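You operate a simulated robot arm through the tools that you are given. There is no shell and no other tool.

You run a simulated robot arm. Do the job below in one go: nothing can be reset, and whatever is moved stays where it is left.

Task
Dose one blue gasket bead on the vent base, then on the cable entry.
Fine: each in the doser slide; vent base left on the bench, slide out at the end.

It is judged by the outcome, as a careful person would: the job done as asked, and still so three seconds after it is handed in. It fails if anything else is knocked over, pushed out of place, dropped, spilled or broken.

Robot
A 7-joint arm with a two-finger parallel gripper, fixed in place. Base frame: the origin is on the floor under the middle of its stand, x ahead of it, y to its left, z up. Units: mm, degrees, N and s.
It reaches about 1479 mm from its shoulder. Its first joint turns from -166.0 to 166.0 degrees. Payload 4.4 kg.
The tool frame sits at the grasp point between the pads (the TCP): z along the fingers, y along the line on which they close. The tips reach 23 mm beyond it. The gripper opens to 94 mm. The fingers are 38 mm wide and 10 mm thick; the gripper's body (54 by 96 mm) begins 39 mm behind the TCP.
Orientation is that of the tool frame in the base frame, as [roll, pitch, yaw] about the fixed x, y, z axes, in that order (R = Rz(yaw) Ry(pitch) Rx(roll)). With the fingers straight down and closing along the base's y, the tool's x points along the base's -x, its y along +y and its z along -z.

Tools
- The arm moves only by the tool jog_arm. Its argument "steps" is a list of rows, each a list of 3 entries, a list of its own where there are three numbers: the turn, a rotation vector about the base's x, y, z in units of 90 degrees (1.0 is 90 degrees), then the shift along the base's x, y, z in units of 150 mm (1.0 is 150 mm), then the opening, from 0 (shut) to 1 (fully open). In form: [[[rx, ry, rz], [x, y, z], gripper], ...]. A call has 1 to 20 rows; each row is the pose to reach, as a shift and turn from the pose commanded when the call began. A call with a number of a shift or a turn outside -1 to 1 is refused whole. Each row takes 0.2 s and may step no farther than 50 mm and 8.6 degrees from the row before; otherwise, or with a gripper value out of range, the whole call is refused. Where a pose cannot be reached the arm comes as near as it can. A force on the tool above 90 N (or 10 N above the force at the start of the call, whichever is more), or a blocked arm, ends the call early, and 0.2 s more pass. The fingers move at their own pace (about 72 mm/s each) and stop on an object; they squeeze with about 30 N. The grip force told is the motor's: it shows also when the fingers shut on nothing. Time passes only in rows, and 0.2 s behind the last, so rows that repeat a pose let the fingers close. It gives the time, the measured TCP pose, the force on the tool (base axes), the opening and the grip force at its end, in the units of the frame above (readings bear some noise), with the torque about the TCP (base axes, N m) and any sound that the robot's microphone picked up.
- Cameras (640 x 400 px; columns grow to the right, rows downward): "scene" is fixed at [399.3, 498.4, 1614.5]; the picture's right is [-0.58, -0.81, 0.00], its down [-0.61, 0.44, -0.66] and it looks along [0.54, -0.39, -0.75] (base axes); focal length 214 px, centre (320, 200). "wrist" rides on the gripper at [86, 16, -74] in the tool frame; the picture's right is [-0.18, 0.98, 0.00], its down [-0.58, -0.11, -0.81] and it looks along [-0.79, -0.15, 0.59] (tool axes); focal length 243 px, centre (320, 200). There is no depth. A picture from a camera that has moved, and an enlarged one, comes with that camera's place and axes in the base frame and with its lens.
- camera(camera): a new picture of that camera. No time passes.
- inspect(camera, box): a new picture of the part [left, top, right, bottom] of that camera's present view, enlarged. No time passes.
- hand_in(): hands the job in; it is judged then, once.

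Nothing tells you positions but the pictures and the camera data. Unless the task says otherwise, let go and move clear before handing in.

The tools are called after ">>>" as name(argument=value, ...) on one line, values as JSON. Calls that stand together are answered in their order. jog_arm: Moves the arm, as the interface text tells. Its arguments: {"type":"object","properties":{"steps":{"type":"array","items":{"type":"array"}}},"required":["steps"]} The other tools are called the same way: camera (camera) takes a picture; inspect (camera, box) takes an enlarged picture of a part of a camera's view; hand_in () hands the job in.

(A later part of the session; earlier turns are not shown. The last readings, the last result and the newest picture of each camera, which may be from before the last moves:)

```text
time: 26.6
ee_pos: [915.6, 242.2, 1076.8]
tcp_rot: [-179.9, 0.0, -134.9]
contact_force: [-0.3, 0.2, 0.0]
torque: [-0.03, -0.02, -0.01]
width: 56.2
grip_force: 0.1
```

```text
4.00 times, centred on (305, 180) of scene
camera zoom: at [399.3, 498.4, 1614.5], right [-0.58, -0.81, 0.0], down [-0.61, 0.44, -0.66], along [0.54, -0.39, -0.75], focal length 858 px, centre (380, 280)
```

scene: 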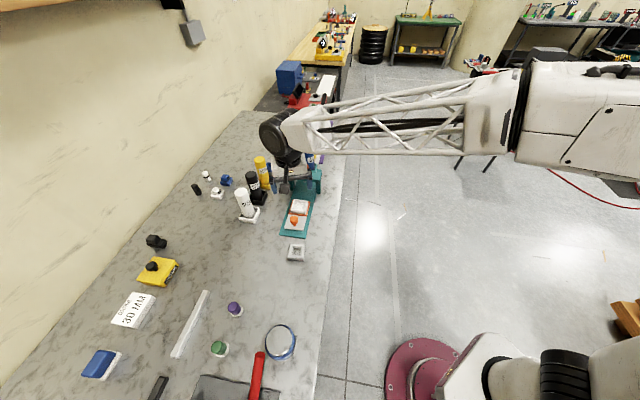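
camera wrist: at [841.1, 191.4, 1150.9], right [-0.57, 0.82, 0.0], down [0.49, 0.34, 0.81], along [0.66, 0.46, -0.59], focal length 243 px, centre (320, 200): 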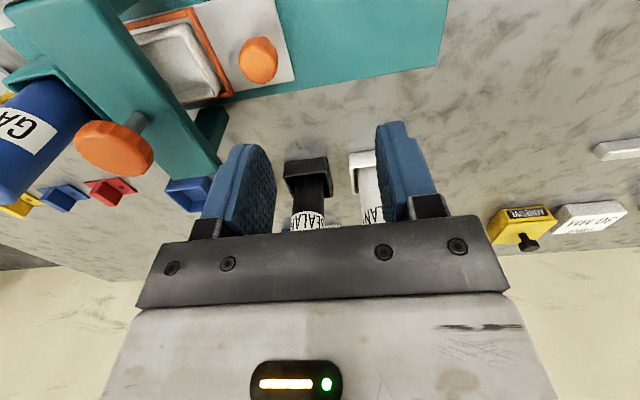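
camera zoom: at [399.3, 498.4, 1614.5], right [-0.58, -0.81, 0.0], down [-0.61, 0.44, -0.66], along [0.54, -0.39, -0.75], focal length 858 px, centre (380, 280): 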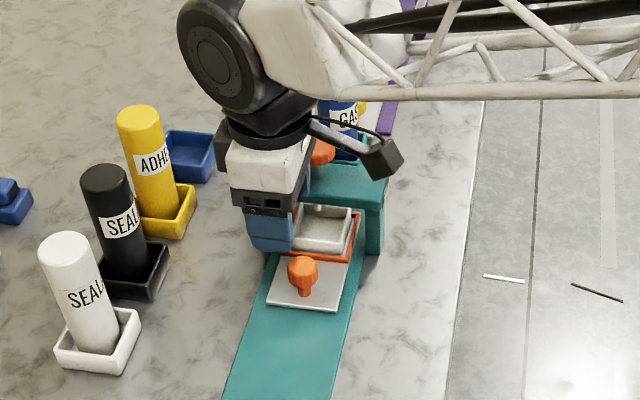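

The slide is in. I want to confirm that the tray still sits squarely in the nest and the plunger axis lines up, so I'll zoom in before pressing.

>>> inspect(camera="scene", box=[290, 160, 340, 215])

>>> inspect(camera="wrist", box=[60, 0, 320, 180])

```text
7.27 times, centred on (315, 188) of scene
camera zoom: at [399.3, 498.4, 1614.5], right [-0.58, -0.81, 0.0], down [-0.61, 0.44, -0.66], along [0.54, -0.39, -0.75], focal length 1560 px, centre (356, 291)
```

zoom: 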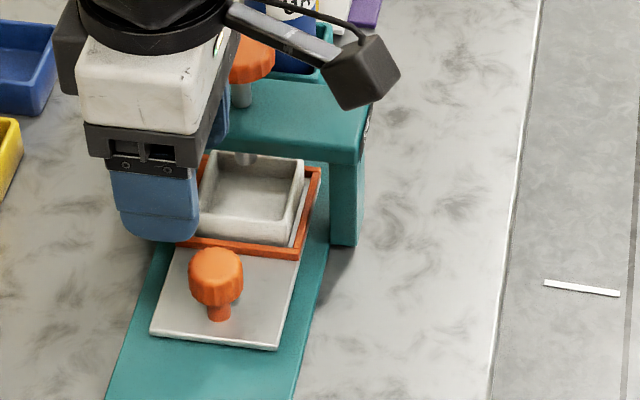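

```text
2.22 times, centred on (190, 90) of wrist
camera zoom: at [841.1, 191.4, 1150.9], right [-0.57, 0.82, 0.0], down [0.49, 0.34, 0.81], along [0.66, 0.46, -0.59], focal length 539 px, centre (609, 444)
```

zoom: 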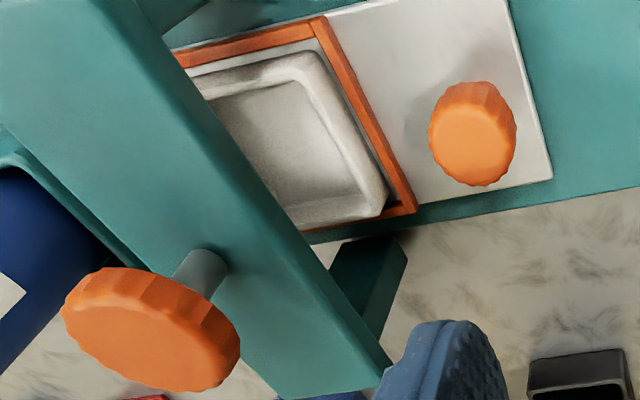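

The rod tip sits clearly above the tray, and the tray is centred under the plunger at about (1015, 141). I'll move over the plunger with closed fingers, staying high.

>>> jog_arm(steps=[[[0, 0, 0], [0, 0, 0.14], 0.3], [[0, 0, 0], [0.17, -0.17, 0.14], 0], [[0, 0, 0], [0.34, -0.34, 0.14], 0], [[0, 0, 0], [0.51, -0.51, 0.14], 0], [[0, 0, 0], [0.665, -0.677, 0.14], 0], [[0, 0, 0], [0.665, -0.677, 0.14], 0]])

>>> camera(camera="wrist")

>>> inspect(camera="scene", box=[270, 130, 340, 210])

```text
time: 28.0
ee_pos: [1017.8, 141.0, 1097.7]
tcp_rot: [-179.9, 0.1, -135.0]
contact_force: [0.3, -0.4, -0.8]
torque: [0.02, 0.03, -0.01]
width: 0.1
grip_force: 29.5
```

```text
taken
camera wrist: at [943.8, 89.3, 1171.8], right [-0.57, 0.82, 0.0], down [0.49, 0.33, 0.81], along [0.67, 0.46, -0.59], focal length 243 px, centre (320, 200)
```

wrist: 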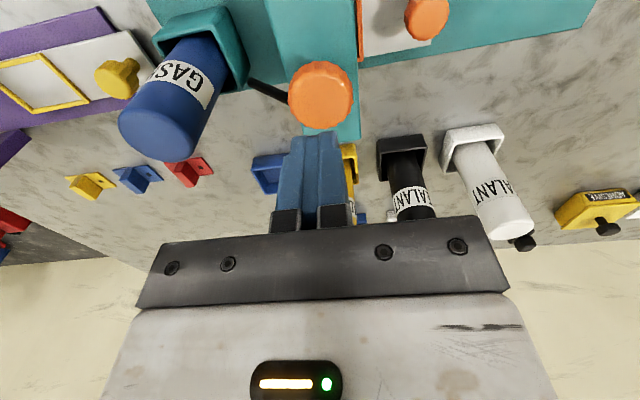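

```text
5.00 times, centred on (305, 170) of scene
camera zoom: at [399.3, 498.4, 1614.5], right [-0.58, -0.81, 0.0], down [-0.61, 0.44, -0.66], along [0.54, -0.39, -0.75], focal length 1072 px, centre (395, 350)
```

zoom: 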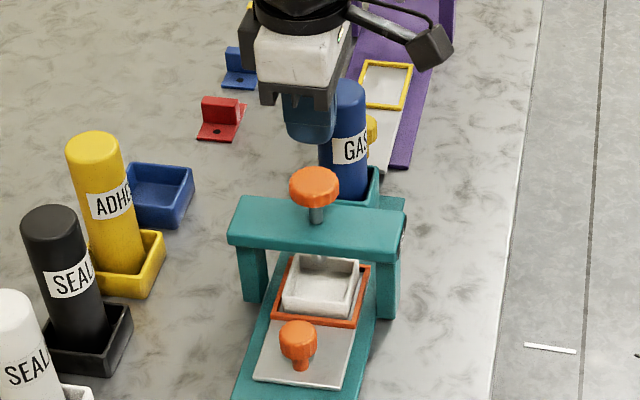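

I'm nearly over the plunger, needing about 3 mm toward the robot. I'll lower to just above it, then press in small steps.

>>> jog_arm(steps=[[[0, 0, 0], [-0.012, -0.012, -0.1], 0], [[0, 0, 0], [-0.012, -0.012, -0.2], 0], [[0, 0, 0], [-0.012, -0.012, -0.27], 0], [[0, 0, 0], [-0.012, -0.012, -0.3], 0], [[0, 0, 0], [-0.012, -0.012, -0.32], 0]])

>>> camera(camera="wrist")

>>> inspect(camera="scene", box=[280, 140, 330, 200])

```text
time: 29.2
ee_pos: [1012.2, 139.6, 1051.6]
tcp_rot: [180.0, 0.0, -135.0]
contact_force: [0.5, -0.2, 0.5]
torque: [0.02, -0.01, 0.01]
width: 0.0
grip_force: 29.8
```

```text
taken
camera wrist: at [939.8, 88.7, 1123.8], right [-0.57, 0.82, 0.0], down [0.49, 0.33, 0.81], along [0.66, 0.46, -0.59], focal length 243 px, centre (320, 200)
```

wrist: 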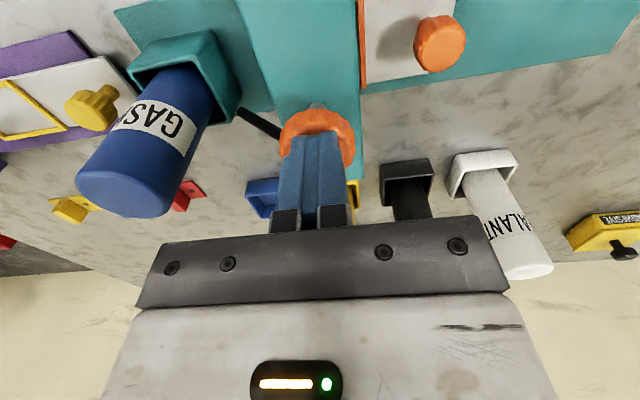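

```text
6.67 times, centred on (305, 170) of scene
camera zoom: at [399.3, 498.4, 1614.5], right [-0.58, -0.81, 0.0], down [-0.61, 0.44, -0.66], along [0.54, -0.39, -0.75], focal length 1430 px, centre (420, 400)
```

zoom: 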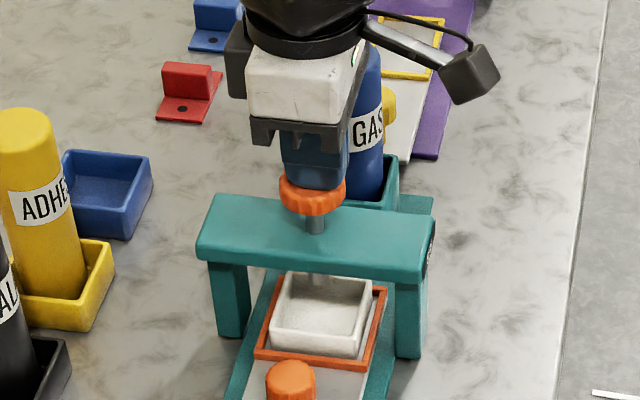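

The fingertips are centred just above the orange plunger knob. I'll press down steadily in 3 mm steps without lifting in between.

>>> jog_arm(steps=[[[0, 0, 0], [0, 0, -0.02], 0], [[0, 0, 0], [0, 0, -0.04], 0], [[0, 0, 0], [0, 0, -0.06], 0], [[0, 0, 0], [0, 0, -0.08], 0]])

>>> inspect(camera="scene", box=[280, 140, 330, 200])

```text
time: 30.2
ee_pos: [1012.9, 139.8, 1037.8]
tcp_rot: [-180.0, 0.0, -134.9]
contact_force: [-0.7, -1.0, 1.8]
torque: [-0.02, 0.02, 0.0]
width: 0.0
grip_force: 30.2
heard: click
```

```text
6.67 times, centred on (305, 170) of scene
camera zoom: at [399.3, 498.4, 1614.5], right [-0.58, -0.81, 0.0], down [-0.61, 0.44, -0.66], along [0.54, -0.39, -0.75], focal length 1430 px, centre (420, 400)
```

zoom: 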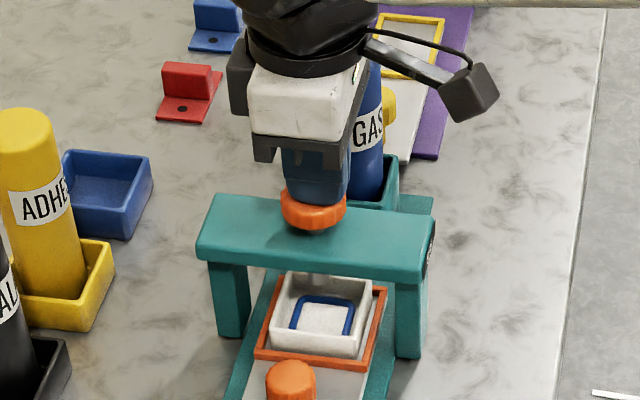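

I heard a click, and a blue bead now shows in the vent base. I'll lift straight off the plunger, then move back over the slide knob.

>>> jog_arm(steps=[[[0, 0, 0], [0, 0, 0.06], 0], [[0, 0, 0], [0, 0, 0.15], 0], [[0, 0, 0], [0, 0, 0.35], 0], [[0, 0, 0], [-0.13, 0.14, 0.4], 0.2], [[0, 0, 0], [-0.27, 0.29, 0.4], 0.4], [[0, 0, 0], [-0.4, 0.432, 0.4], 0.6], [[0, 0, 0], [-0.4, 0.432, 0.3], 0.6], [[0, 0, 0], [-0.4, 0.432, 0.3], 0.6]])

>>> camera(camera="wrist")

>>> inspect(camera="scene", box=[280, 140, 340, 220])

```text
time: 32.0
ee_pos: [952.0, 204.6, 1083.2]
tcp_rot: [180.0, 0.0, -134.9]
contact_force: [-0.2, -0.5, 0.0]
torque: [0.02, 0.02, -0.03]
width: 56.1
grip_force: 0.1
```

```text
taken
camera wrist: at [878.8, 153.9, 1157.1], right [-0.57, 0.82, 0.0], down [0.49, 0.33, 0.81], along [0.66, 0.46, -0.59], focal length 243 px, centre (320, 200)
```

wrist: 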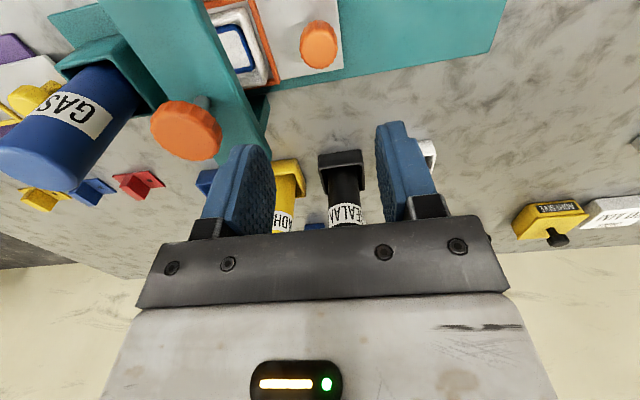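

```text
5.00 times, centred on (310, 180) of scene
camera zoom: at [399.3, 498.4, 1614.5], right [-0.58, -0.81, 0.0], down [-0.61, 0.44, -0.66], along [0.54, -0.39, -0.75], focal length 1072 px, centre (370, 300)
```

zoom: 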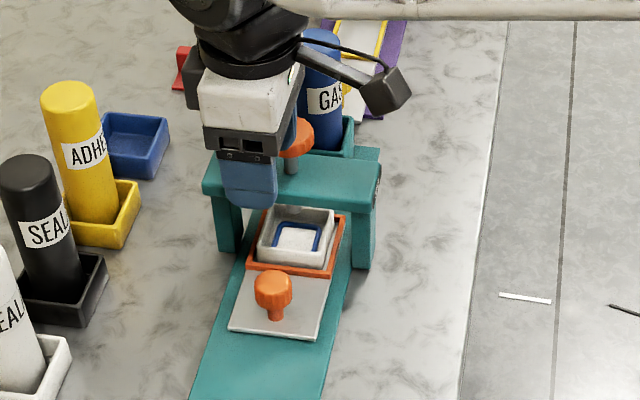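

The plunger sprang back, and the knob is directly under the gripper. I'll descend around the knob again to pull the slide out.

>>> jog_arm(steps=[[[0, 0, 0], [0.005, 0.005, -0.3], 0.6], [[0, 0, 0], [0.005, 0.005, -0.6], 0.6], [[0, 0, 0], [0.005, 0.005, -0.85], 0.6], [[0, 0, 0], [0.005, 0.005, -0.99], 0.6], [[0, 0, 0], [0.005, 0.005, -0.99], 0.6]])

>>> camera(camera="wrist")

```text
time: 33.2
ee_pos: [953.8, 206.7, 933.2]
tcp_rot: [179.9, 0.0, -134.9]
contact_force: [0.9, 0.2, -0.2]
torque: [0.01, -0.01, -0.02]
width: 56.3
grip_force: 0.0
```

```text
taken
camera wrist: at [880.0, 154.8, 1007.5], right [-0.57, 0.82, 0.0], down [0.49, 0.33, 0.81], along [0.67, 0.46, -0.59], focal length 243 px, centre (320, 200)
```

wrist: 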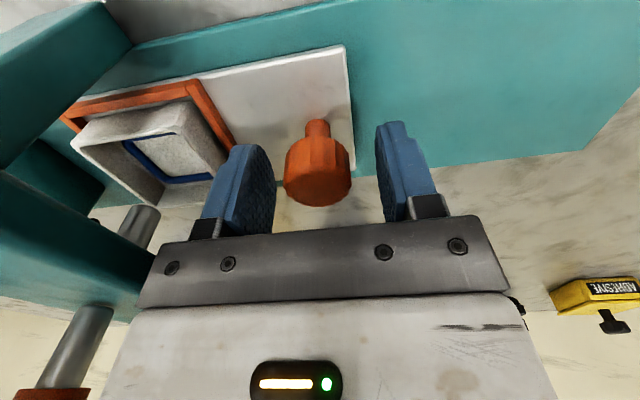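

Clear on both sides. I'll lower a touch, narrow the gap, and draw the slide out smoothly.

>>> jog_arm(steps=[[[0, 0, 0], [0, 0, -0.04], 0.42], [[0, 0, 0], [0, 0, -0.04], 0.42], [[0, 0, 0], [-0.05, 0.05, -0.04], 0.42], [[0, 0, 0], [-0.1, 0.1, -0.04], 0.42], [[0, 0, 0], [-0.15, 0.15, -0.04], 0.42], [[0, 0, 0], [-0.2, 0.2, -0.04], 0.42], [[0, 0, 0], [-0.25, 0.25, -0.04], 0.42], [[0, 0, 0], [-0.3, 0.3, -0.04], 0.42], [[0, 0, 0], [-0.35, 0.35, -0.04], 0.42], [[0, 0, 0], [-0.4, 0.4, -0.04], 0.42], [[0, 0, 0], [-0.45, 0.45, -0.04], 0.42], [[0, 0, 0], [-0.5, 0.5, -0.04], 0.42], [[0, 0, 0], [-0.53, 0.53, -0.04], 0.42], [[0, 0, 0], [-0.55, 0.55, -0.04], 0.42]])

>>> camera(camera="wrist")

>>> inspect(camera="scene", box=[260, 160, 340, 270])

```text
time: 36.2
ee_pos: [869.9, 288.9, 928.4]
tcp_rot: [-180.0, 0.0, -134.9]
contact_force: [0.1, 0.4, 0.3]
torque: [-0.02, 0.02, 0.0]
width: 39.5
grip_force: 0.0
```

```text
taken
camera wrist: at [797.0, 237.2, 1001.6], right [-0.57, 0.82, 0.0], down [0.49, 0.33, 0.81], along [0.66, 0.46, -0.59], focal length 243 px, centre (320, 200)
```

wrist: 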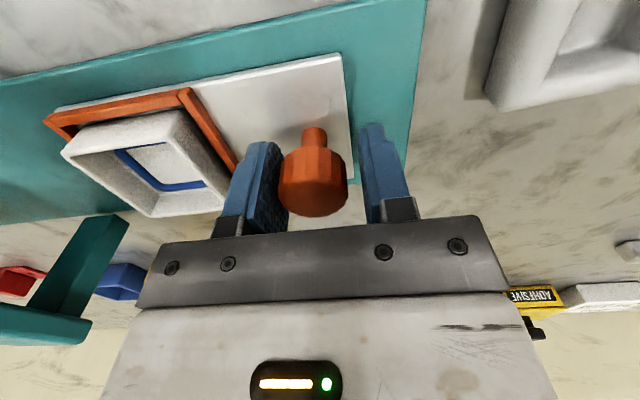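

```text
3.64 times, centred on (300, 215) of scene
camera zoom: at [399.3, 498.4, 1614.5], right [-0.58, -0.81, 0.0], down [-0.61, 0.44, -0.66], along [0.54, -0.39, -0.75], focal length 780 px, centre (393, 146)
```

zoom: 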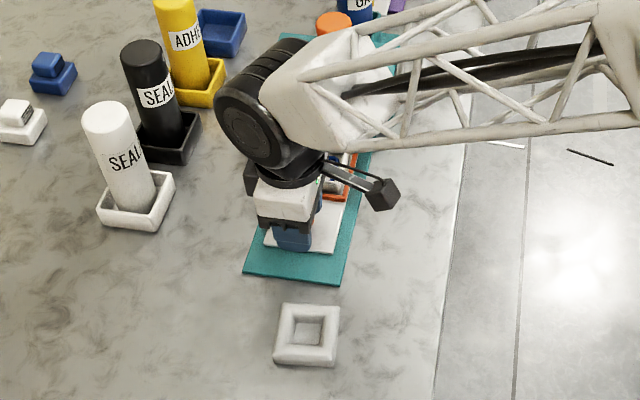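

The slide is nearly out. I'll ease it the last few mm until it meets its outer stop.

>>> jog_arm(steps=[[[0, 0, 0], [-0.0095, 0.0095, 0], 0.42], [[0, 0, 0], [-0.019, 0.019, 0], 0.42], [[0, 0, 0], [-0.0285, 0.0285, 0], 0.42]])

```text
time: 37.0
ee_pos: [866.1, 292.9, 928.3]
tcp_rot: [180.0, 0.0, -134.9]
contact_force: [0.1, -0.9, 0.7]
torque: [0.02, 0.03, 0.02]
width: 39.5
grip_force: 0.5
```

>>> jog_arm(steps=[[[0, 0, 0], [-0.0095, 0.0095, 0], 0.42], [[0, 0, 0], [-0.019, 0.019, 0], 0.42]])

```text
time: 37.6
ee_pos: [864.4, 294.5, 928.0]
tcp_rot: [-180.0, 0.1, -134.9]
contact_force: [11.7, -7.0, -0.7]
torque: [0.16, -0.09, 0.04]
width: 45.9
grip_force: 7.7
```

The slide is at its outer stop, with the knob back at its original place. I'll back off, open, rise, and look at the vent base from above.

>>> jog_arm(steps=[[[0, 0, 0], [0.019, -0.019, 0], 0.42], [[0, 0, 0], [0.033, -0.033, 0], 0.5], [[0, 0, 0], [0.033, -0.033, 0], 0.6], [[0, 0, 0], [0.033, -0.033, 0.25], 0.6], [[0, 0, 0], [0.033, -0.033, 0.5], 0.7], [[0, 0, 0], [0.15, -0.15, 0.7], 1], [[0, 0, 0], [0.3, -0.3, 0.8], 1], [[0, 0, 0], [0.437, -0.437, 0.8], 1], [[0, 0, 0], [0.437, -0.437, 0.8], 1]])

>>> camera(camera="wrist")

>>> inspect(camera="wrist", box=[240, 20, 440, 180])

```text
time: 39.6
ee_pos: [929.6, 229.3, 1049.5]
tcp_rot: [179.9, -0.1, -134.9]
contact_force: [-0.4, 0.4, 0.2]
torque: [0.03, 0.03, -0.03]
width: 94.0
grip_force: 0.1
```

```text
taken
camera wrist: at [855.5, 177.4, 1122.3], right [-0.57, 0.82, 0.0], down [0.49, 0.33, 0.81], along [0.66, 0.46, -0.59], focal length 243 px, centre (320, 200)
```

wrist: 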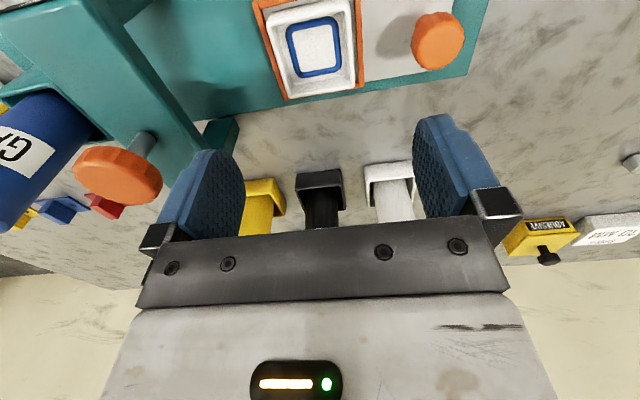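

```text
2.50 times, centred on (340, 100) of wrist
camera zoom: at [855.5, 177.4, 1122.3], right [-0.57, 0.82, 0.0], down [0.49, 0.33, 0.81], along [0.66, 0.46, -0.59], focal length 606 px, centre (270, 450)
```

zoom: 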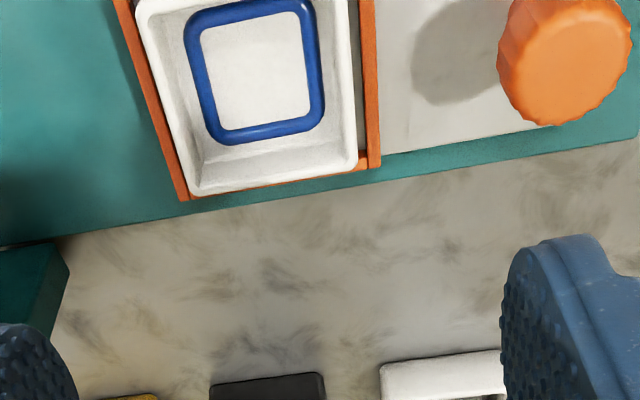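

The bead is cleanly in the vent base, whose centre I put at about (931, 224) with its rim at z≈914. I'll descend to grip it above the orange frame.

>>> jog_arm(steps=[[[0, 0, 0], [0.014, -0.033, -0.2], 1], [[0, 0, 0], [0.014, -0.033, -0.45], 1], [[0, 0, 0], [0.014, -0.033, -0.65], 1], [[0, 0, 0], [0.014, -0.033, -0.78], 1], [[0, 0, 0], [0.014, -0.033, -0.83], 1], [[0, 0, 0], [0.014, -0.033, -0.83], 1]])

>>> camera(camera="wrist")

>>> inspect(camera="scene", box=[270, 160, 340, 240])

```text
time: 41.0
ee_pos: [931.3, 223.9, 924.4]
tcp_rot: [180.0, -0.1, -134.9]
contact_force: [-0.5, -0.5, -0.3]
torque: [0.01, -0.03, 0.0]
width: 93.9
grip_force: 0.0
```

```text
taken
camera wrist: at [858.0, 173.2, 998.4], right [-0.57, 0.82, 0.0], down [0.49, 0.33, 0.81], along [0.66, 0.46, -0.59], focal length 243 px, centre (320, 200)
```

wrist: 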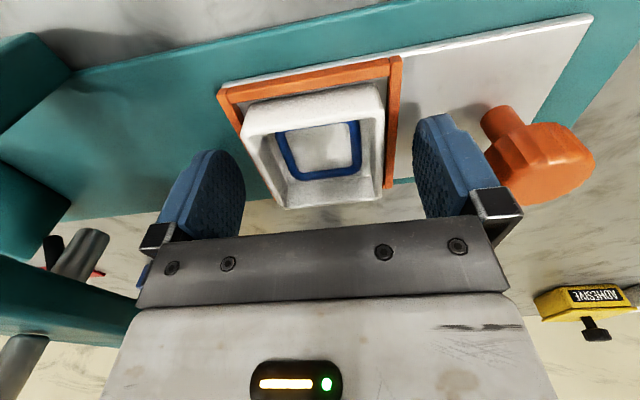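

```text
5.00 times, centred on (305, 200) of scene
camera zoom: at [399.3, 498.4, 1614.5], right [-0.58, -0.81, 0.0], down [-0.61, 0.44, -0.66], along [0.54, -0.39, -0.75], focal length 1072 px, centre (395, 200)
```

zoom: 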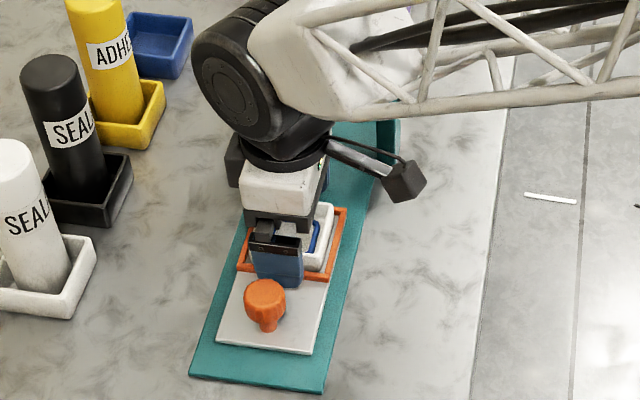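

The tray is centred between the fingers, with the tips just above the frame. I'll close gently.

>>> jog_arm(steps=[[[0, 0, 0], [0, 0, 0], 0.85], [[0, 0, 0], [0, 0, 0], 0.72], [[0, 0, 0], [0, 0, 0], 0.6], [[0, 0, 0], [0, 0, 0], 0.55], [[0, 0, 0], [0, 0, 0], 0.55]])

>>> camera(camera="wrist")

```text
time: 42.2
ee_pos: [931.6, 223.8, 924.7]
tcp_rot: [180.0, 0.0, -134.9]
contact_force: [0.9, -0.5, 0.6]
torque: [0.02, 0.01, 0.0]
width: 61.0
grip_force: 30.3
```

```text
taken
camera wrist: at [858.0, 173.2, 998.6], right [-0.57, 0.82, 0.0], down [0.49, 0.33, 0.81], along [0.66, 0.46, -0.59], focal length 243 px, centre (320, 200)
```

wrist: 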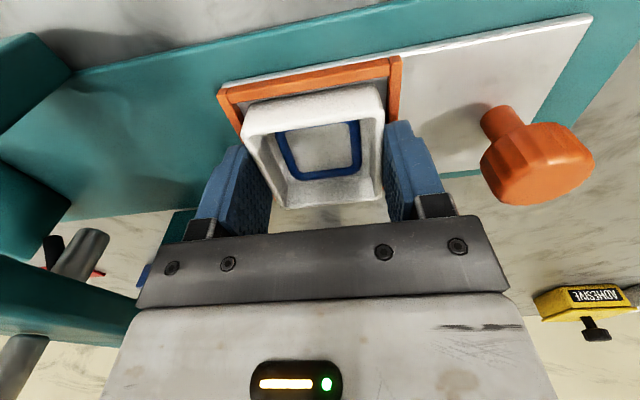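

The vent base is held at 61 mm. I'll lift it slowly and check it stays in the grip.

>>> jog_arm(steps=[[[0, 0, 0], [0, 0, 0.03], 0.3], [[0, 0, 0], [0, 0, 0.08], 0.3], [[0, 0, 0], [0, 0, 0.15], 0.3], [[0, 0, 0], [0, 0, 0.3], 0.3], [[0, 0, 0], [0, 0, 0.45], 0.3], [[0, 0, 0], [0, 0, 0.55], 0.3]])

>>> camera(camera="wrist")

>>> inspect(camera="scene", box=[240, 160, 340, 270])

```text
time: 43.6
ee_pos: [930.3, 223.9, 1006.8]
tcp_rot: [179.9, 0.0, -134.9]
contact_force: [0.1, 0.4, 0.2]
torque: [0.02, -0.02, -0.02]
width: 27.8
grip_force: 0.1
```

```text
taken
camera wrist: at [857.6, 172.6, 1080.1], right [-0.57, 0.82, 0.0], down [0.49, 0.34, 0.81], along [0.66, 0.46, -0.59], focal length 243 px, centre (320, 200)
```

wrist: 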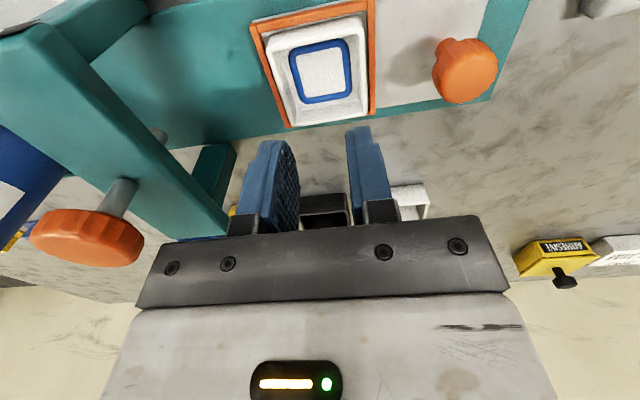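

```text
3.64 times, centred on (290, 215) of scene
camera zoom: at [399.3, 498.4, 1614.5], right [-0.58, -0.81, 0.0], down [-0.61, 0.44, -0.66], along [0.54, -0.39, -0.75], focal length 780 px, centre (429, 146)
```

zoom: 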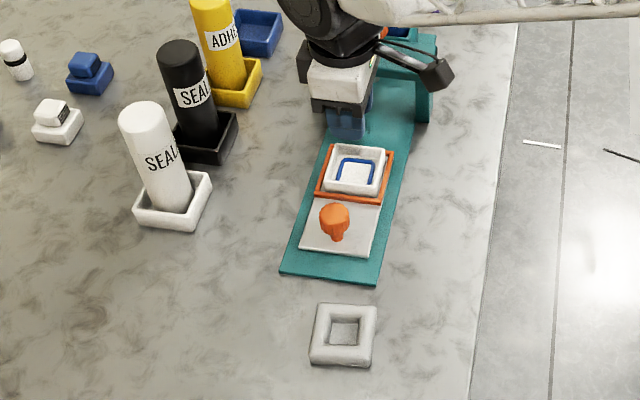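

The fingers slipped off the rim; the tray is still sitting in the nest with the bead intact. I'll look closely to judge its height before trying a lower grip.

>>> inspect(camera="wrist", box=[240, 0, 400, 130])

>>> inspect(camera="scene", box=[280, 190, 320, 240])

```text
3.08 times, centred on (320, 65) of wrist
camera zoom: at [857.6, 172.6, 1080.1], right [-0.57, 0.82, 0.0], down [0.49, 0.34, 0.81], along [0.66, 0.46, -0.59], focal length 746 px, centre (320, 615)
```

zoom: 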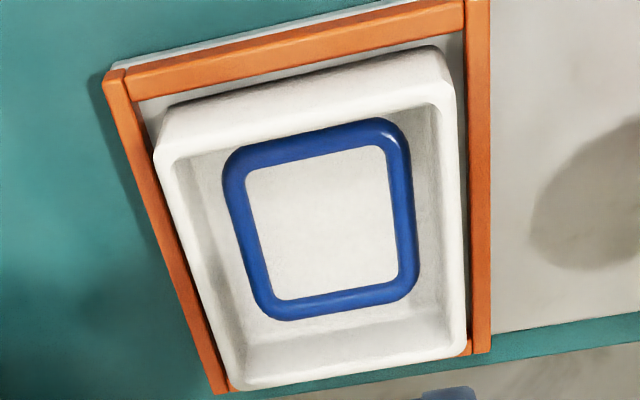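

```text
8.00 times, centred on (300, 215) of scene
camera zoom: at [399.3, 498.4, 1614.5], right [-0.58, -0.81, 0.0], down [-0.61, 0.44, -0.66], along [0.54, -0.39, -0.75], focal length 1716 px, centre (480, 80)
```

zoom: 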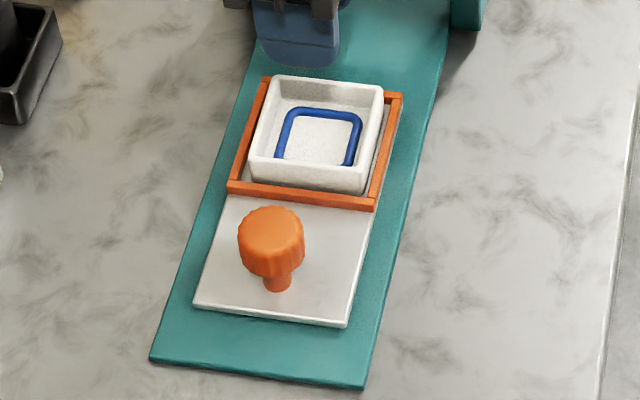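

The tray walls are vertical with the rim at z≈913, so my grip at z 924 held only the rounded upper edge. I'll re-approach with a narrower opening and feel for the frame top, so I can grip as low as possible.

>>> jog_arm(steps=[[[0, 0, 0], [0.007, 0.007, 0], 0.72], [[0, 0, 0], [0.007, 0.007, 0], 0.72], [[0, 0, 0], [0.007, 0.007, -0.2], 0.72], [[0, 0, 0], [0.007, 0.007, -0.38], 0.72], [[0, 0, 0], [0.007, 0.007, -0.5], 0.72], [[0, 0, 0], [0.007, 0.007, -0.54], 0.72]])

>>> camera(camera="wrist")

```text
time: 45.0
ee_pos: [932.5, 225.8, 922.9]
tcp_rot: [180.0, 0.1, -134.9]
contact_force: [0.0, 0.6, 1.1]
torque: [-0.02, 0.0, 0.01]
width: 67.5
grip_force: 0.1
```

```text
taken
camera wrist: at [859.2, 175.2, 997.7], right [-0.57, 0.82, 0.0], down [0.49, 0.33, 0.81], along [0.66, 0.46, -0.59], focal length 243 px, centre (320, 200)
```

wrist: 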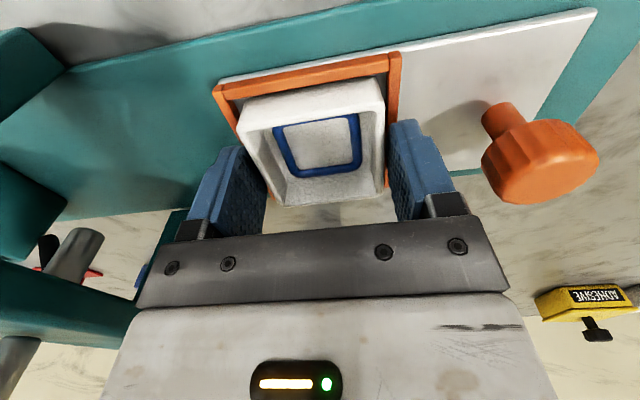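

Still free at z 923. I'll go down in 1 mm steps to feel the frame.

>>> jog_arm(steps=[[[0, 0, 0], [0, 0, -0.0067], 0.72], [[0, 0, 0], [0, 0, -0.0133], 0.72], [[0, 0, 0], [0, 0, -0.02], 0.72], [[0, 0, 0], [0, 0, -0.02], 0.72]])

```text
time: 46.0
ee_pos: [933.8, 224.6, 922.3]
tcp_rot: [180.0, 0.1, -134.9]
contact_force: [1.7, 2.5, 6.3]
torque: [0.11, 0.25, -0.1]
width: 68.4
grip_force: 0.1
```

Contact with the frame shows at TCP z≈922. I'll lift about 1 mm, close fully, and check the grip.

>>> jog_arm(steps=[[[0, 0, 0], [0, 0, 0.009], 0.72], [[0, 0, 0], [0, 0, 0.009], 0.6], [[0, 0, 0], [0, 0, 0.009], 0.4], [[0, 0, 0], [0, 0, 0.009], 0.0], [[0, 0, 0], [0, 0, 0.009], 0.0]])

>>> inspect(camera="wrist", box=[170, 40, 470, 240])

>>> inspect(camera="scene", box=[280, 180, 330, 230])

```text
time: 47.2
ee_pos: [931.8, 224.3, 925.0]
tcp_rot: [180.0, 0.0, -134.9]
contact_force: [-0.1, 0.1, 0.3]
torque: [0.0, -0.03, -0.03]
width: 60.9
grip_force: 30.3
```

```text
2.00 times, centred on (320, 140) of wrist
camera zoom: at [859.3, 174.3, 997.4], right [-0.57, 0.82, 0.0], down [0.49, 0.33, 0.81], along [0.66, 0.46, -0.59], focal length 485 px, centre (320, 320)
```

zoom: 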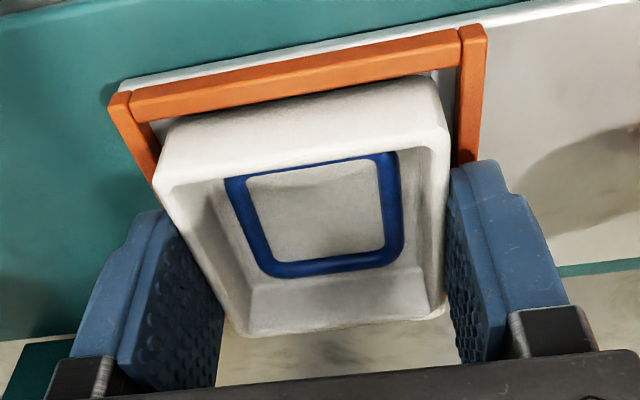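

```text
8.00 times, centred on (305, 205) of scene
camera zoom: at [399.3, 498.4, 1614.5], right [-0.58, -0.81, 0.0], down [-0.61, 0.44, -0.66], along [0.54, -0.39, -0.75], focal length 1716 px, centre (440, 160)
```

zoom: 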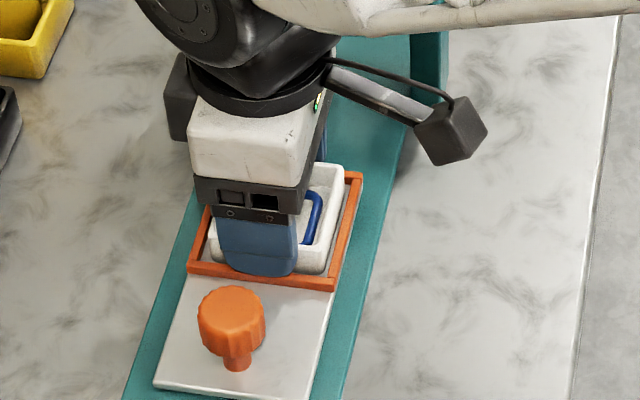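

The grip is at 61 mm again, a bit deeper. I'll lift very slowly and check after a few mm.

>>> jog_arm(steps=[[[0, 0, 0], [0, 0, 0.007], 0.0], [[0, 0, 0], [0, 0, 0.014], 0.0], [[0, 0, 0], [0, 0, 0.021], 0.0]])

>>> inspect(camera="wrist", box=[170, 40, 470, 240])

```text
time: 48.0
ee_pos: [933.2, 223.5, 927.4]
tcp_rot: [-180.0, 0.0, -134.9]
contact_force: [1.1, -0.2, -0.7]
torque: [-0.03, 0.01, -0.03]
width: 61.2
grip_force: 30.5
```

```text
2.00 times, centred on (320, 140) of wrist
camera zoom: at [859.7, 173.9, 1001.4], right [-0.57, 0.82, 0.0], down [0.49, 0.33, 0.81], along [0.66, 0.46, -0.59], focal length 485 px, centre (320, 320)
```

zoom: 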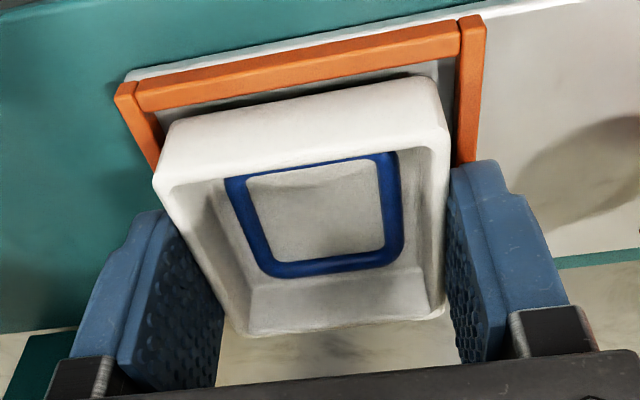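

The tray is coming up with the gripper. I'll keep lifting at a gentle pace until it is well clear of the slide knob.

>>> jog_arm(steps=[[[0, 0, 0], [0, 0, 0.01], 0.0], [[0, 0, 0], [0, 0, 0.025], 0.0], [[0, 0, 0], [0, 0, 0.045], 0.0], [[0, 0, 0], [0, 0, 0.07], 0.0], [[0, 0, 0], [0, 0, 0.1], 0.0], [[0, 0, 0], [0, 0, 0.13], 0.0], [[0, 0, 0], [0, 0, 0.16], 0.0], [[0, 0, 0], [0, 0, 0.19], 0.0], [[0, 0, 0], [0, 0, 0.22], 0.0], [[0, 0, 0], [0, 0, 0.25], 0.0]])

>>> inspect(camera="wrist", box=[170, 40, 470, 240])

```text
time: 50.2
ee_pos: [933.2, 225.0, 963.8]
tcp_rot: [180.0, 0.1, -135.0]
contact_force: [0.3, 0.0, -0.8]
torque: [0.04, 0.02, -0.01]
width: 61.1
grip_force: 30.3
```

```text
2.00 times, centred on (320, 140) of wrist
camera zoom: at [859.5, 173.9, 1038.3], right [-0.57, 0.82, 0.0], down [0.49, 0.33, 0.81], along [0.66, 0.46, -0.59], focal length 485 px, centre (320, 320)
```

zoom: 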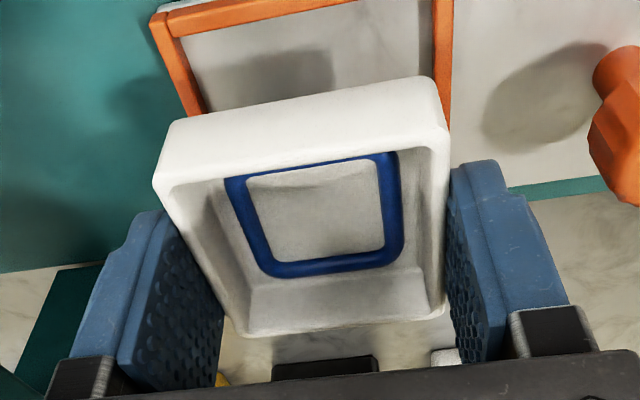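

The vent base is held firmly. I'll lift a bit more, then carry it past the knob toward the free bench area beside the grey ring.

>>> jog_arm(steps=[[[0, 0, 0], [0, 0, 0.02], 0.0], [[0, 0, 0], [0, 0, 0.05], 0.0], [[0, 0, 0], [0, 0, 0.09], 0.0], [[0, 0, 0], [0, 0, 0.13], 0.0], [[0, 0, 0], [0, 0, 0.17], 0.0], [[0, 0, 0], [0, 0, 0.21], 0.0], [[0, 0, 0], [0, 0, 0.25], 0.0], [[0, 0, 0], [-0.01, 0.02, 0.27], 0.0], [[0, 0, 0], [-0.03, 0.06, 0.28], 0.0], [[0, 0, 0], [-0.06, 0.12, 0.28], 0.0], [[0, 0, 0], [-0.09, 0.2, 0.28], 0.0], [[0, 0, 0], [-0.13, 0.28, 0.28], 0.0], [[0, 0, 0], [-0.17, 0.38, 0.28], 0.0], [[0, 0, 0], [-0.21, 0.48, 0.28], 0.0], [[0, 0, 0], [-0.26, 0.58, 0.28], 0.0], [[0, 0, 0], [-0.3, 0.68, 0.28], 0.0], [[0, 0, 0], [-0.34, 0.78, 0.28], 0.0], [[0, 0, 0], [-0.38, 0.86, 0.28], 0.0], [[0, 0, 0], [-0.41, 0.93, 0.28], 0.0], [[0, 0, 0], [-0.42, 0.96, 0.28], 0.0]])

>>> camera(camera="wrist")

>>> inspect(camera="scene", box=[220, 170, 340, 290])

```text
time: 54.4
ee_pos: [870.1, 370.1, 1005.5]
tcp_rot: [-180.0, 0.0, -134.9]
contact_force: [-0.2, -0.6, -0.9]
torque: [0.0, -0.01, -0.01]
width: 61.3
grip_force: 30.1
```

```text
taken
camera wrist: at [796.6, 318.8, 1080.1], right [-0.57, 0.82, 0.0], down [0.49, 0.33, 0.81], along [0.66, 0.46, -0.59], focal length 243 px, centre (320, 200)
```

wrist: 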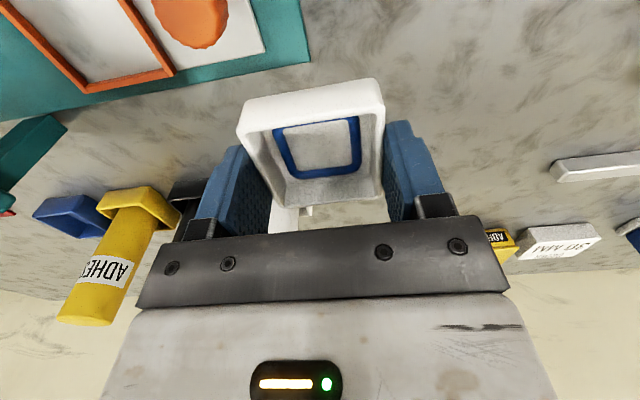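

```text
3.33 times, centred on (280, 230) of scene
camera zoom: at [399.3, 498.4, 1614.5], right [-0.58, -0.81, 0.0], down [-0.61, 0.44, -0.66], along [0.54, -0.39, -0.75], focal length 715 px, centre (453, 100)
```

zoom: 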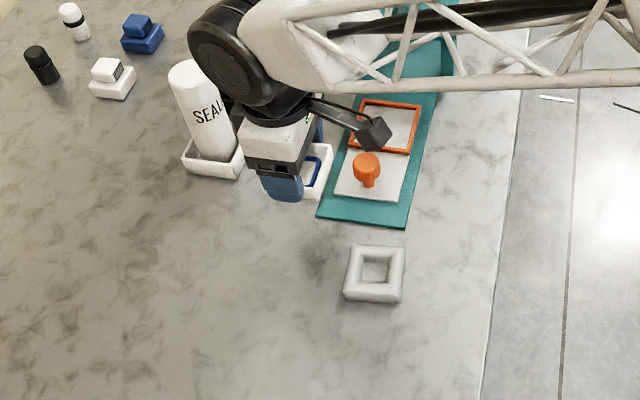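

The tray is at about (870, 370) and still held. I'll move to the free spot near (831, 435) and lower toward the bench.

>>> jog_arm(steps=[[[0, 0, 0], [-0.02, 0.035, 0], 0.0], [[0, 0, 0], [-0.06, 0.1, 0], 0.0], [[0, 0, 0], [-0.11, 0.18, 0], 0.0], [[0, 0, 0], [-0.16, 0.26, 0], 0.0], [[0, 0, 0], [-0.21, 0.34, 0], 0.0], [[0, 0, 0], [-0.245, 0.4, 0], 0.0], [[0, 0, 0], [-0.261, 0.432, 0], 0.0], [[0, 0, 0], [-0.261, 0.432, -0.03], 0.0], [[0, 0, 0], [-0.261, 0.432, -0.09], 0.0], [[0, 0, 0], [-0.261, 0.432, -0.15], 0.0], [[0, 0, 0], [-0.261, 0.432, -0.21], 0.0], [[0, 0, 0], [-0.261, 0.432, -0.27], 0.0], [[0, 0, 0], [-0.261, 0.432, -0.33], 0.0], [[0, 0, 0], [-0.261, 0.432, -0.39], 0.0], [[0, 0, 0], [-0.261, 0.432, -0.44], 0.0], [[0, 0, 0], [-0.261, 0.432, -0.48], 0.0]])

>>> camera(camera="wrist")

>>> inspect(camera="scene", box=[220, 190, 340, 290])

```text
time: 57.8
ee_pos: [831.0, 433.6, 934.6]
tcp_rot: [-180.0, 0.0, -134.9]
contact_force: [0.3, -0.1, -1.1]
torque: [0.01, 0.0, 0.0]
width: 61.1
grip_force: 29.5
```

```text
taken
camera wrist: at [757.5, 382.8, 1008.5], right [-0.57, 0.82, 0.0], down [0.49, 0.33, 0.81], along [0.67, 0.46, -0.59], focal length 243 px, centre (320, 200)
```

wrist: 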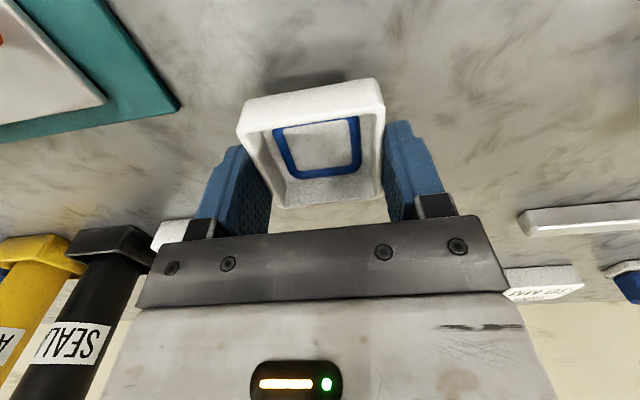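

```text
4.00 times, centred on (280, 240) of scene
camera zoom: at [399.3, 498.4, 1614.5], right [-0.58, -0.81, 0.0], down [-0.61, 0.44, -0.66], along [0.54, -0.39, -0.75], focal length 858 px, centre (480, 40)
```

zoom: 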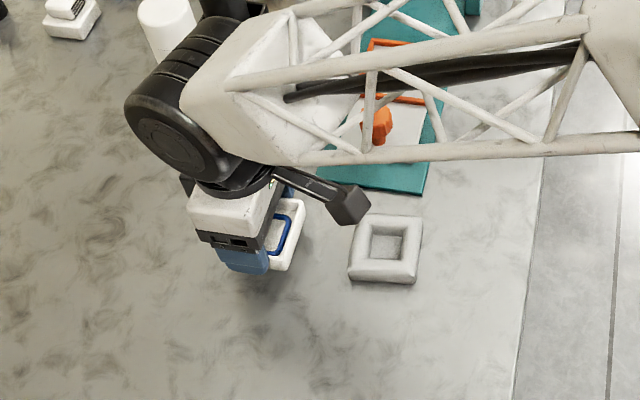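

The spot is clear. I'll lower slowly and watch for bench contact.

>>> jog_arm(steps=[[[0, 0, 0], [0, 0, -0.012], 0.0], [[0, 0, 0], [0, 0, -0.024], 0.0], [[0, 0, 0], [0, 0, -0.036], 0.0], [[0, 0, 0], [0, 0, -0.048], 0.0], [[0, 0, 0], [0, 0, -0.06], 0.0], [[0, 0, 0], [0, 0, -0.072], 0.0], [[0, 0, 0], [0, 0, -0.084], 0.0]])

>>> camera(camera="wrist")

```text
time: 59.4
ee_pos: [830.1, 434.3, 921.4]
tcp_rot: [-180.0, 0.1, -134.9]
contact_force: [-0.3, -0.3, 0.1]
torque: [0.0, -0.01, 0.01]
width: 61.2
grip_force: 30.3
```

```text
taken
camera wrist: at [757.5, 383.0, 995.5], right [-0.57, 0.82, 0.0], down [0.49, 0.34, 0.81], along [0.66, 0.46, -0.59], focal length 243 px, centre (320, 200)
```

wrist: 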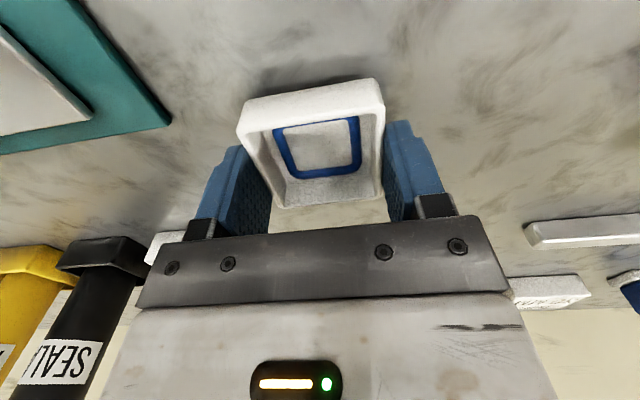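

>>> jog_arm(steps=[[[0, 0, 0], [0, 0, -0.01], 0.0], [[0, 0, 0], [0, 0, -0.02], 0.0], [[0, 0, 0], [0, 0, -0.03], 0.0]])

```text
time: 60.2
ee_pos: [829.6, 434.6, 917.5]
tcp_rot: [-180.0, 0.0, -134.9]
contact_force: [-0.1, 0.0, -1.0]
torque: [0.01, -0.02, -0.02]
width: 61.2
grip_force: 30.8
```

>>> jog_arm(steps=[[[0, 0, 0], [0, 0, -0.007], 0.0], [[0, 0, 0], [0, 0, -0.014], 0.0], [[0, 0, 0], [0, 0, -0.021], 0.0]])

>>> inspect(camera="wrist", box=[200, 40, 440, 240])

```text
time: 61.0
ee_pos: [829.4, 434.6, 914.6]
tcp_rot: [-179.9, 0.0, -134.9]
contact_force: [-0.8, -0.9, -0.6]
torque: [0.05, 0.03, 0.01]
width: 61.3
grip_force: 29.9
```

```text
2.00 times, centred on (320, 140) of wrist
camera zoom: at [756.9, 383.4, 988.4], right [-0.57, 0.82, 0.0], down [0.49, 0.33, 0.81], along [0.66, 0.46, -0.59], focal length 485 px, centre (320, 320)
```

zoom: 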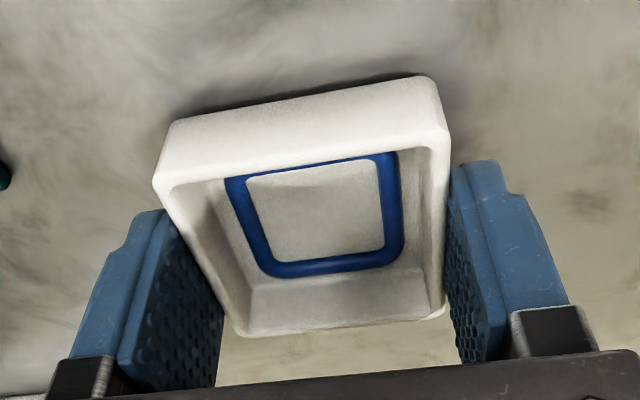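

The shadow is closing up against the tray, so it is nearly on the bench. I'll keep lowering in about 1 mm steps.

>>> jog_arm(steps=[[[0, 0, 0], [0, 0, -0.007], 0.0], [[0, 0, 0], [0, 0, -0.014], 0.0], [[0, 0, 0], [0, 0, -0.02], 0.0]])

>>> inspect(camera="wrist", box=[200, 40, 440, 240])

```text
time: 61.8
ee_pos: [831.7, 433.3, 911.1]
tcp_rot: [180.0, 0.0, -134.9]
contact_force: [-0.3, 0.4, -1.2]
torque: [0.01, 0.02, -0.05]
width: 61.1
grip_force: 29.8
```

```text
2.00 times, centred on (320, 140) of wrist
camera zoom: at [757.6, 383.1, 985.3], right [-0.57, 0.82, 0.0], down [0.49, 0.33, 0.81], along [0.66, 0.46, -0.59], focal length 485 px, centre (320, 320)
```

zoom: 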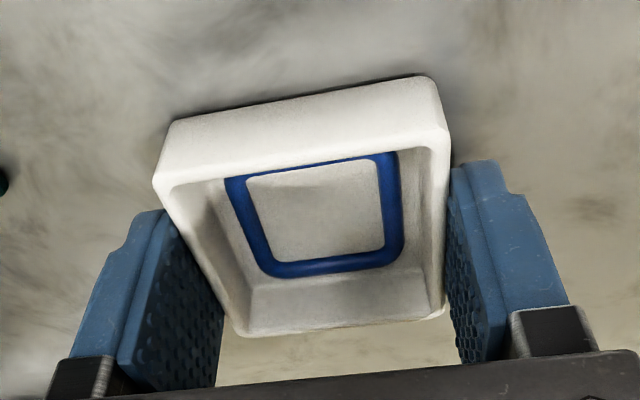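

>>> jog_arm(steps=[[[0, 0, 0], [0, 0, -0.006], 0.0], [[0, 0, 0], [0, 0, -0.012], 0.0], [[0, 0, 0], [0, 0, -0.012], 0.0]])

>>> inspect(camera="wrist", box=[200, 40, 440, 240])

```text
time: 62.6
ee_pos: [831.0, 433.4, 908.6]
tcp_rot: [-180.0, 0.1, -134.9]
contact_force: [-0.9, 2.0, 7.4]
torque: [-0.07, 0.24, -0.05]
width: 61.3
grip_force: 30.1
```

```text
2.00 times, centred on (320, 140) of wrist
camera zoom: at [757.6, 383.0, 983.9], right [-0.57, 0.82, 0.0], down [0.49, 0.33, 0.81], along [0.67, 0.46, -0.59], focal length 485 px, centre (320, 320)
```

zoom: 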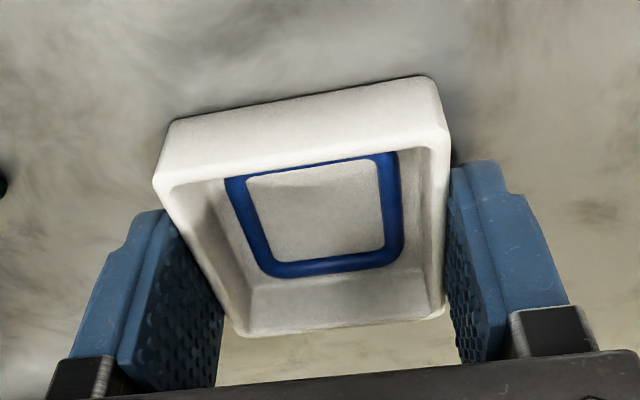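

Contact with the bench (7 N), so the tray is down. I'll open the fingers and rise straight up.

>>> jog_arm(steps=[[[0, 0, 0], [0, 0, 0.003], 0.66], [[0, 0, 0], [0, 0, 0.003], 0.8], [[0, 0, 0], [0, 0, 0.003], 1.0], [[0, 0, 0], [0, 0, 0.1], 1.0], [[0, 0, 0], [0, 0, 0.3], 1.0], [[0, 0, 0], [0, 0, 0.6], 1.0], [[0, 0, 0], [0, 0, 0.8], 1.0]])

>>> camera(camera="wrist")

>>> inspect(camera="scene", box=[220, 180, 340, 290])

```text
time: 64.2
ee_pos: [829.1, 435.2, 1030.4]
tcp_rot: [180.0, -0.1, -134.9]
contact_force: [0.2, -0.2, -0.5]
torque: [0.0, 0.02, 0.02]
width: 93.8
grip_force: 0.1
```

```text
taken
camera wrist: at [756.1, 382.9, 1104.6], right [-0.57, 0.82, 0.0], down [0.49, 0.34, 0.81], along [0.66, 0.46, -0.59], focal length 243 px, centre (320, 200)
```

wrist: 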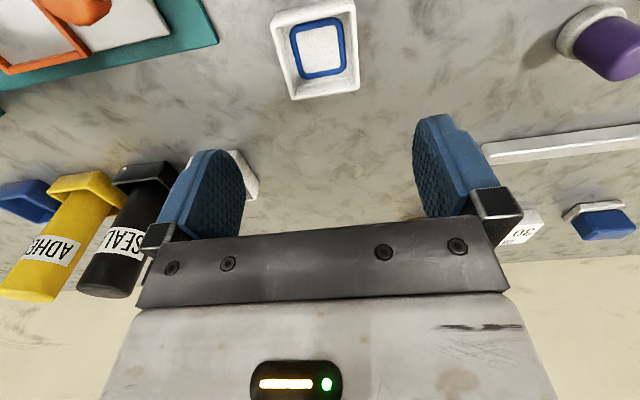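

```text
3.64 times, centred on (280, 235) of scene
camera zoom: at [399.3, 498.4, 1614.5], right [-0.58, -0.81, 0.0], down [-0.61, 0.44, -0.66], along [0.54, -0.39, -0.75], focal length 780 px, centre (466, 73)
```

zoom: 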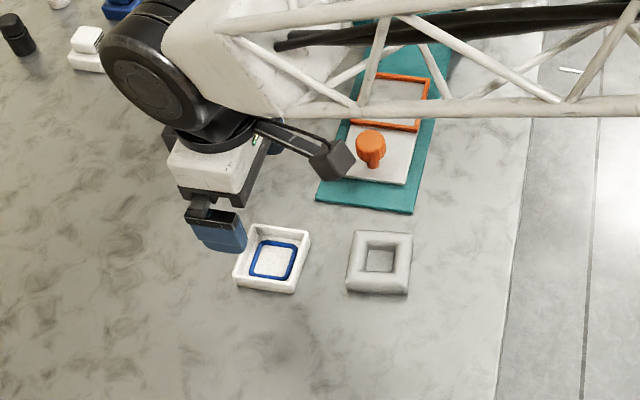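

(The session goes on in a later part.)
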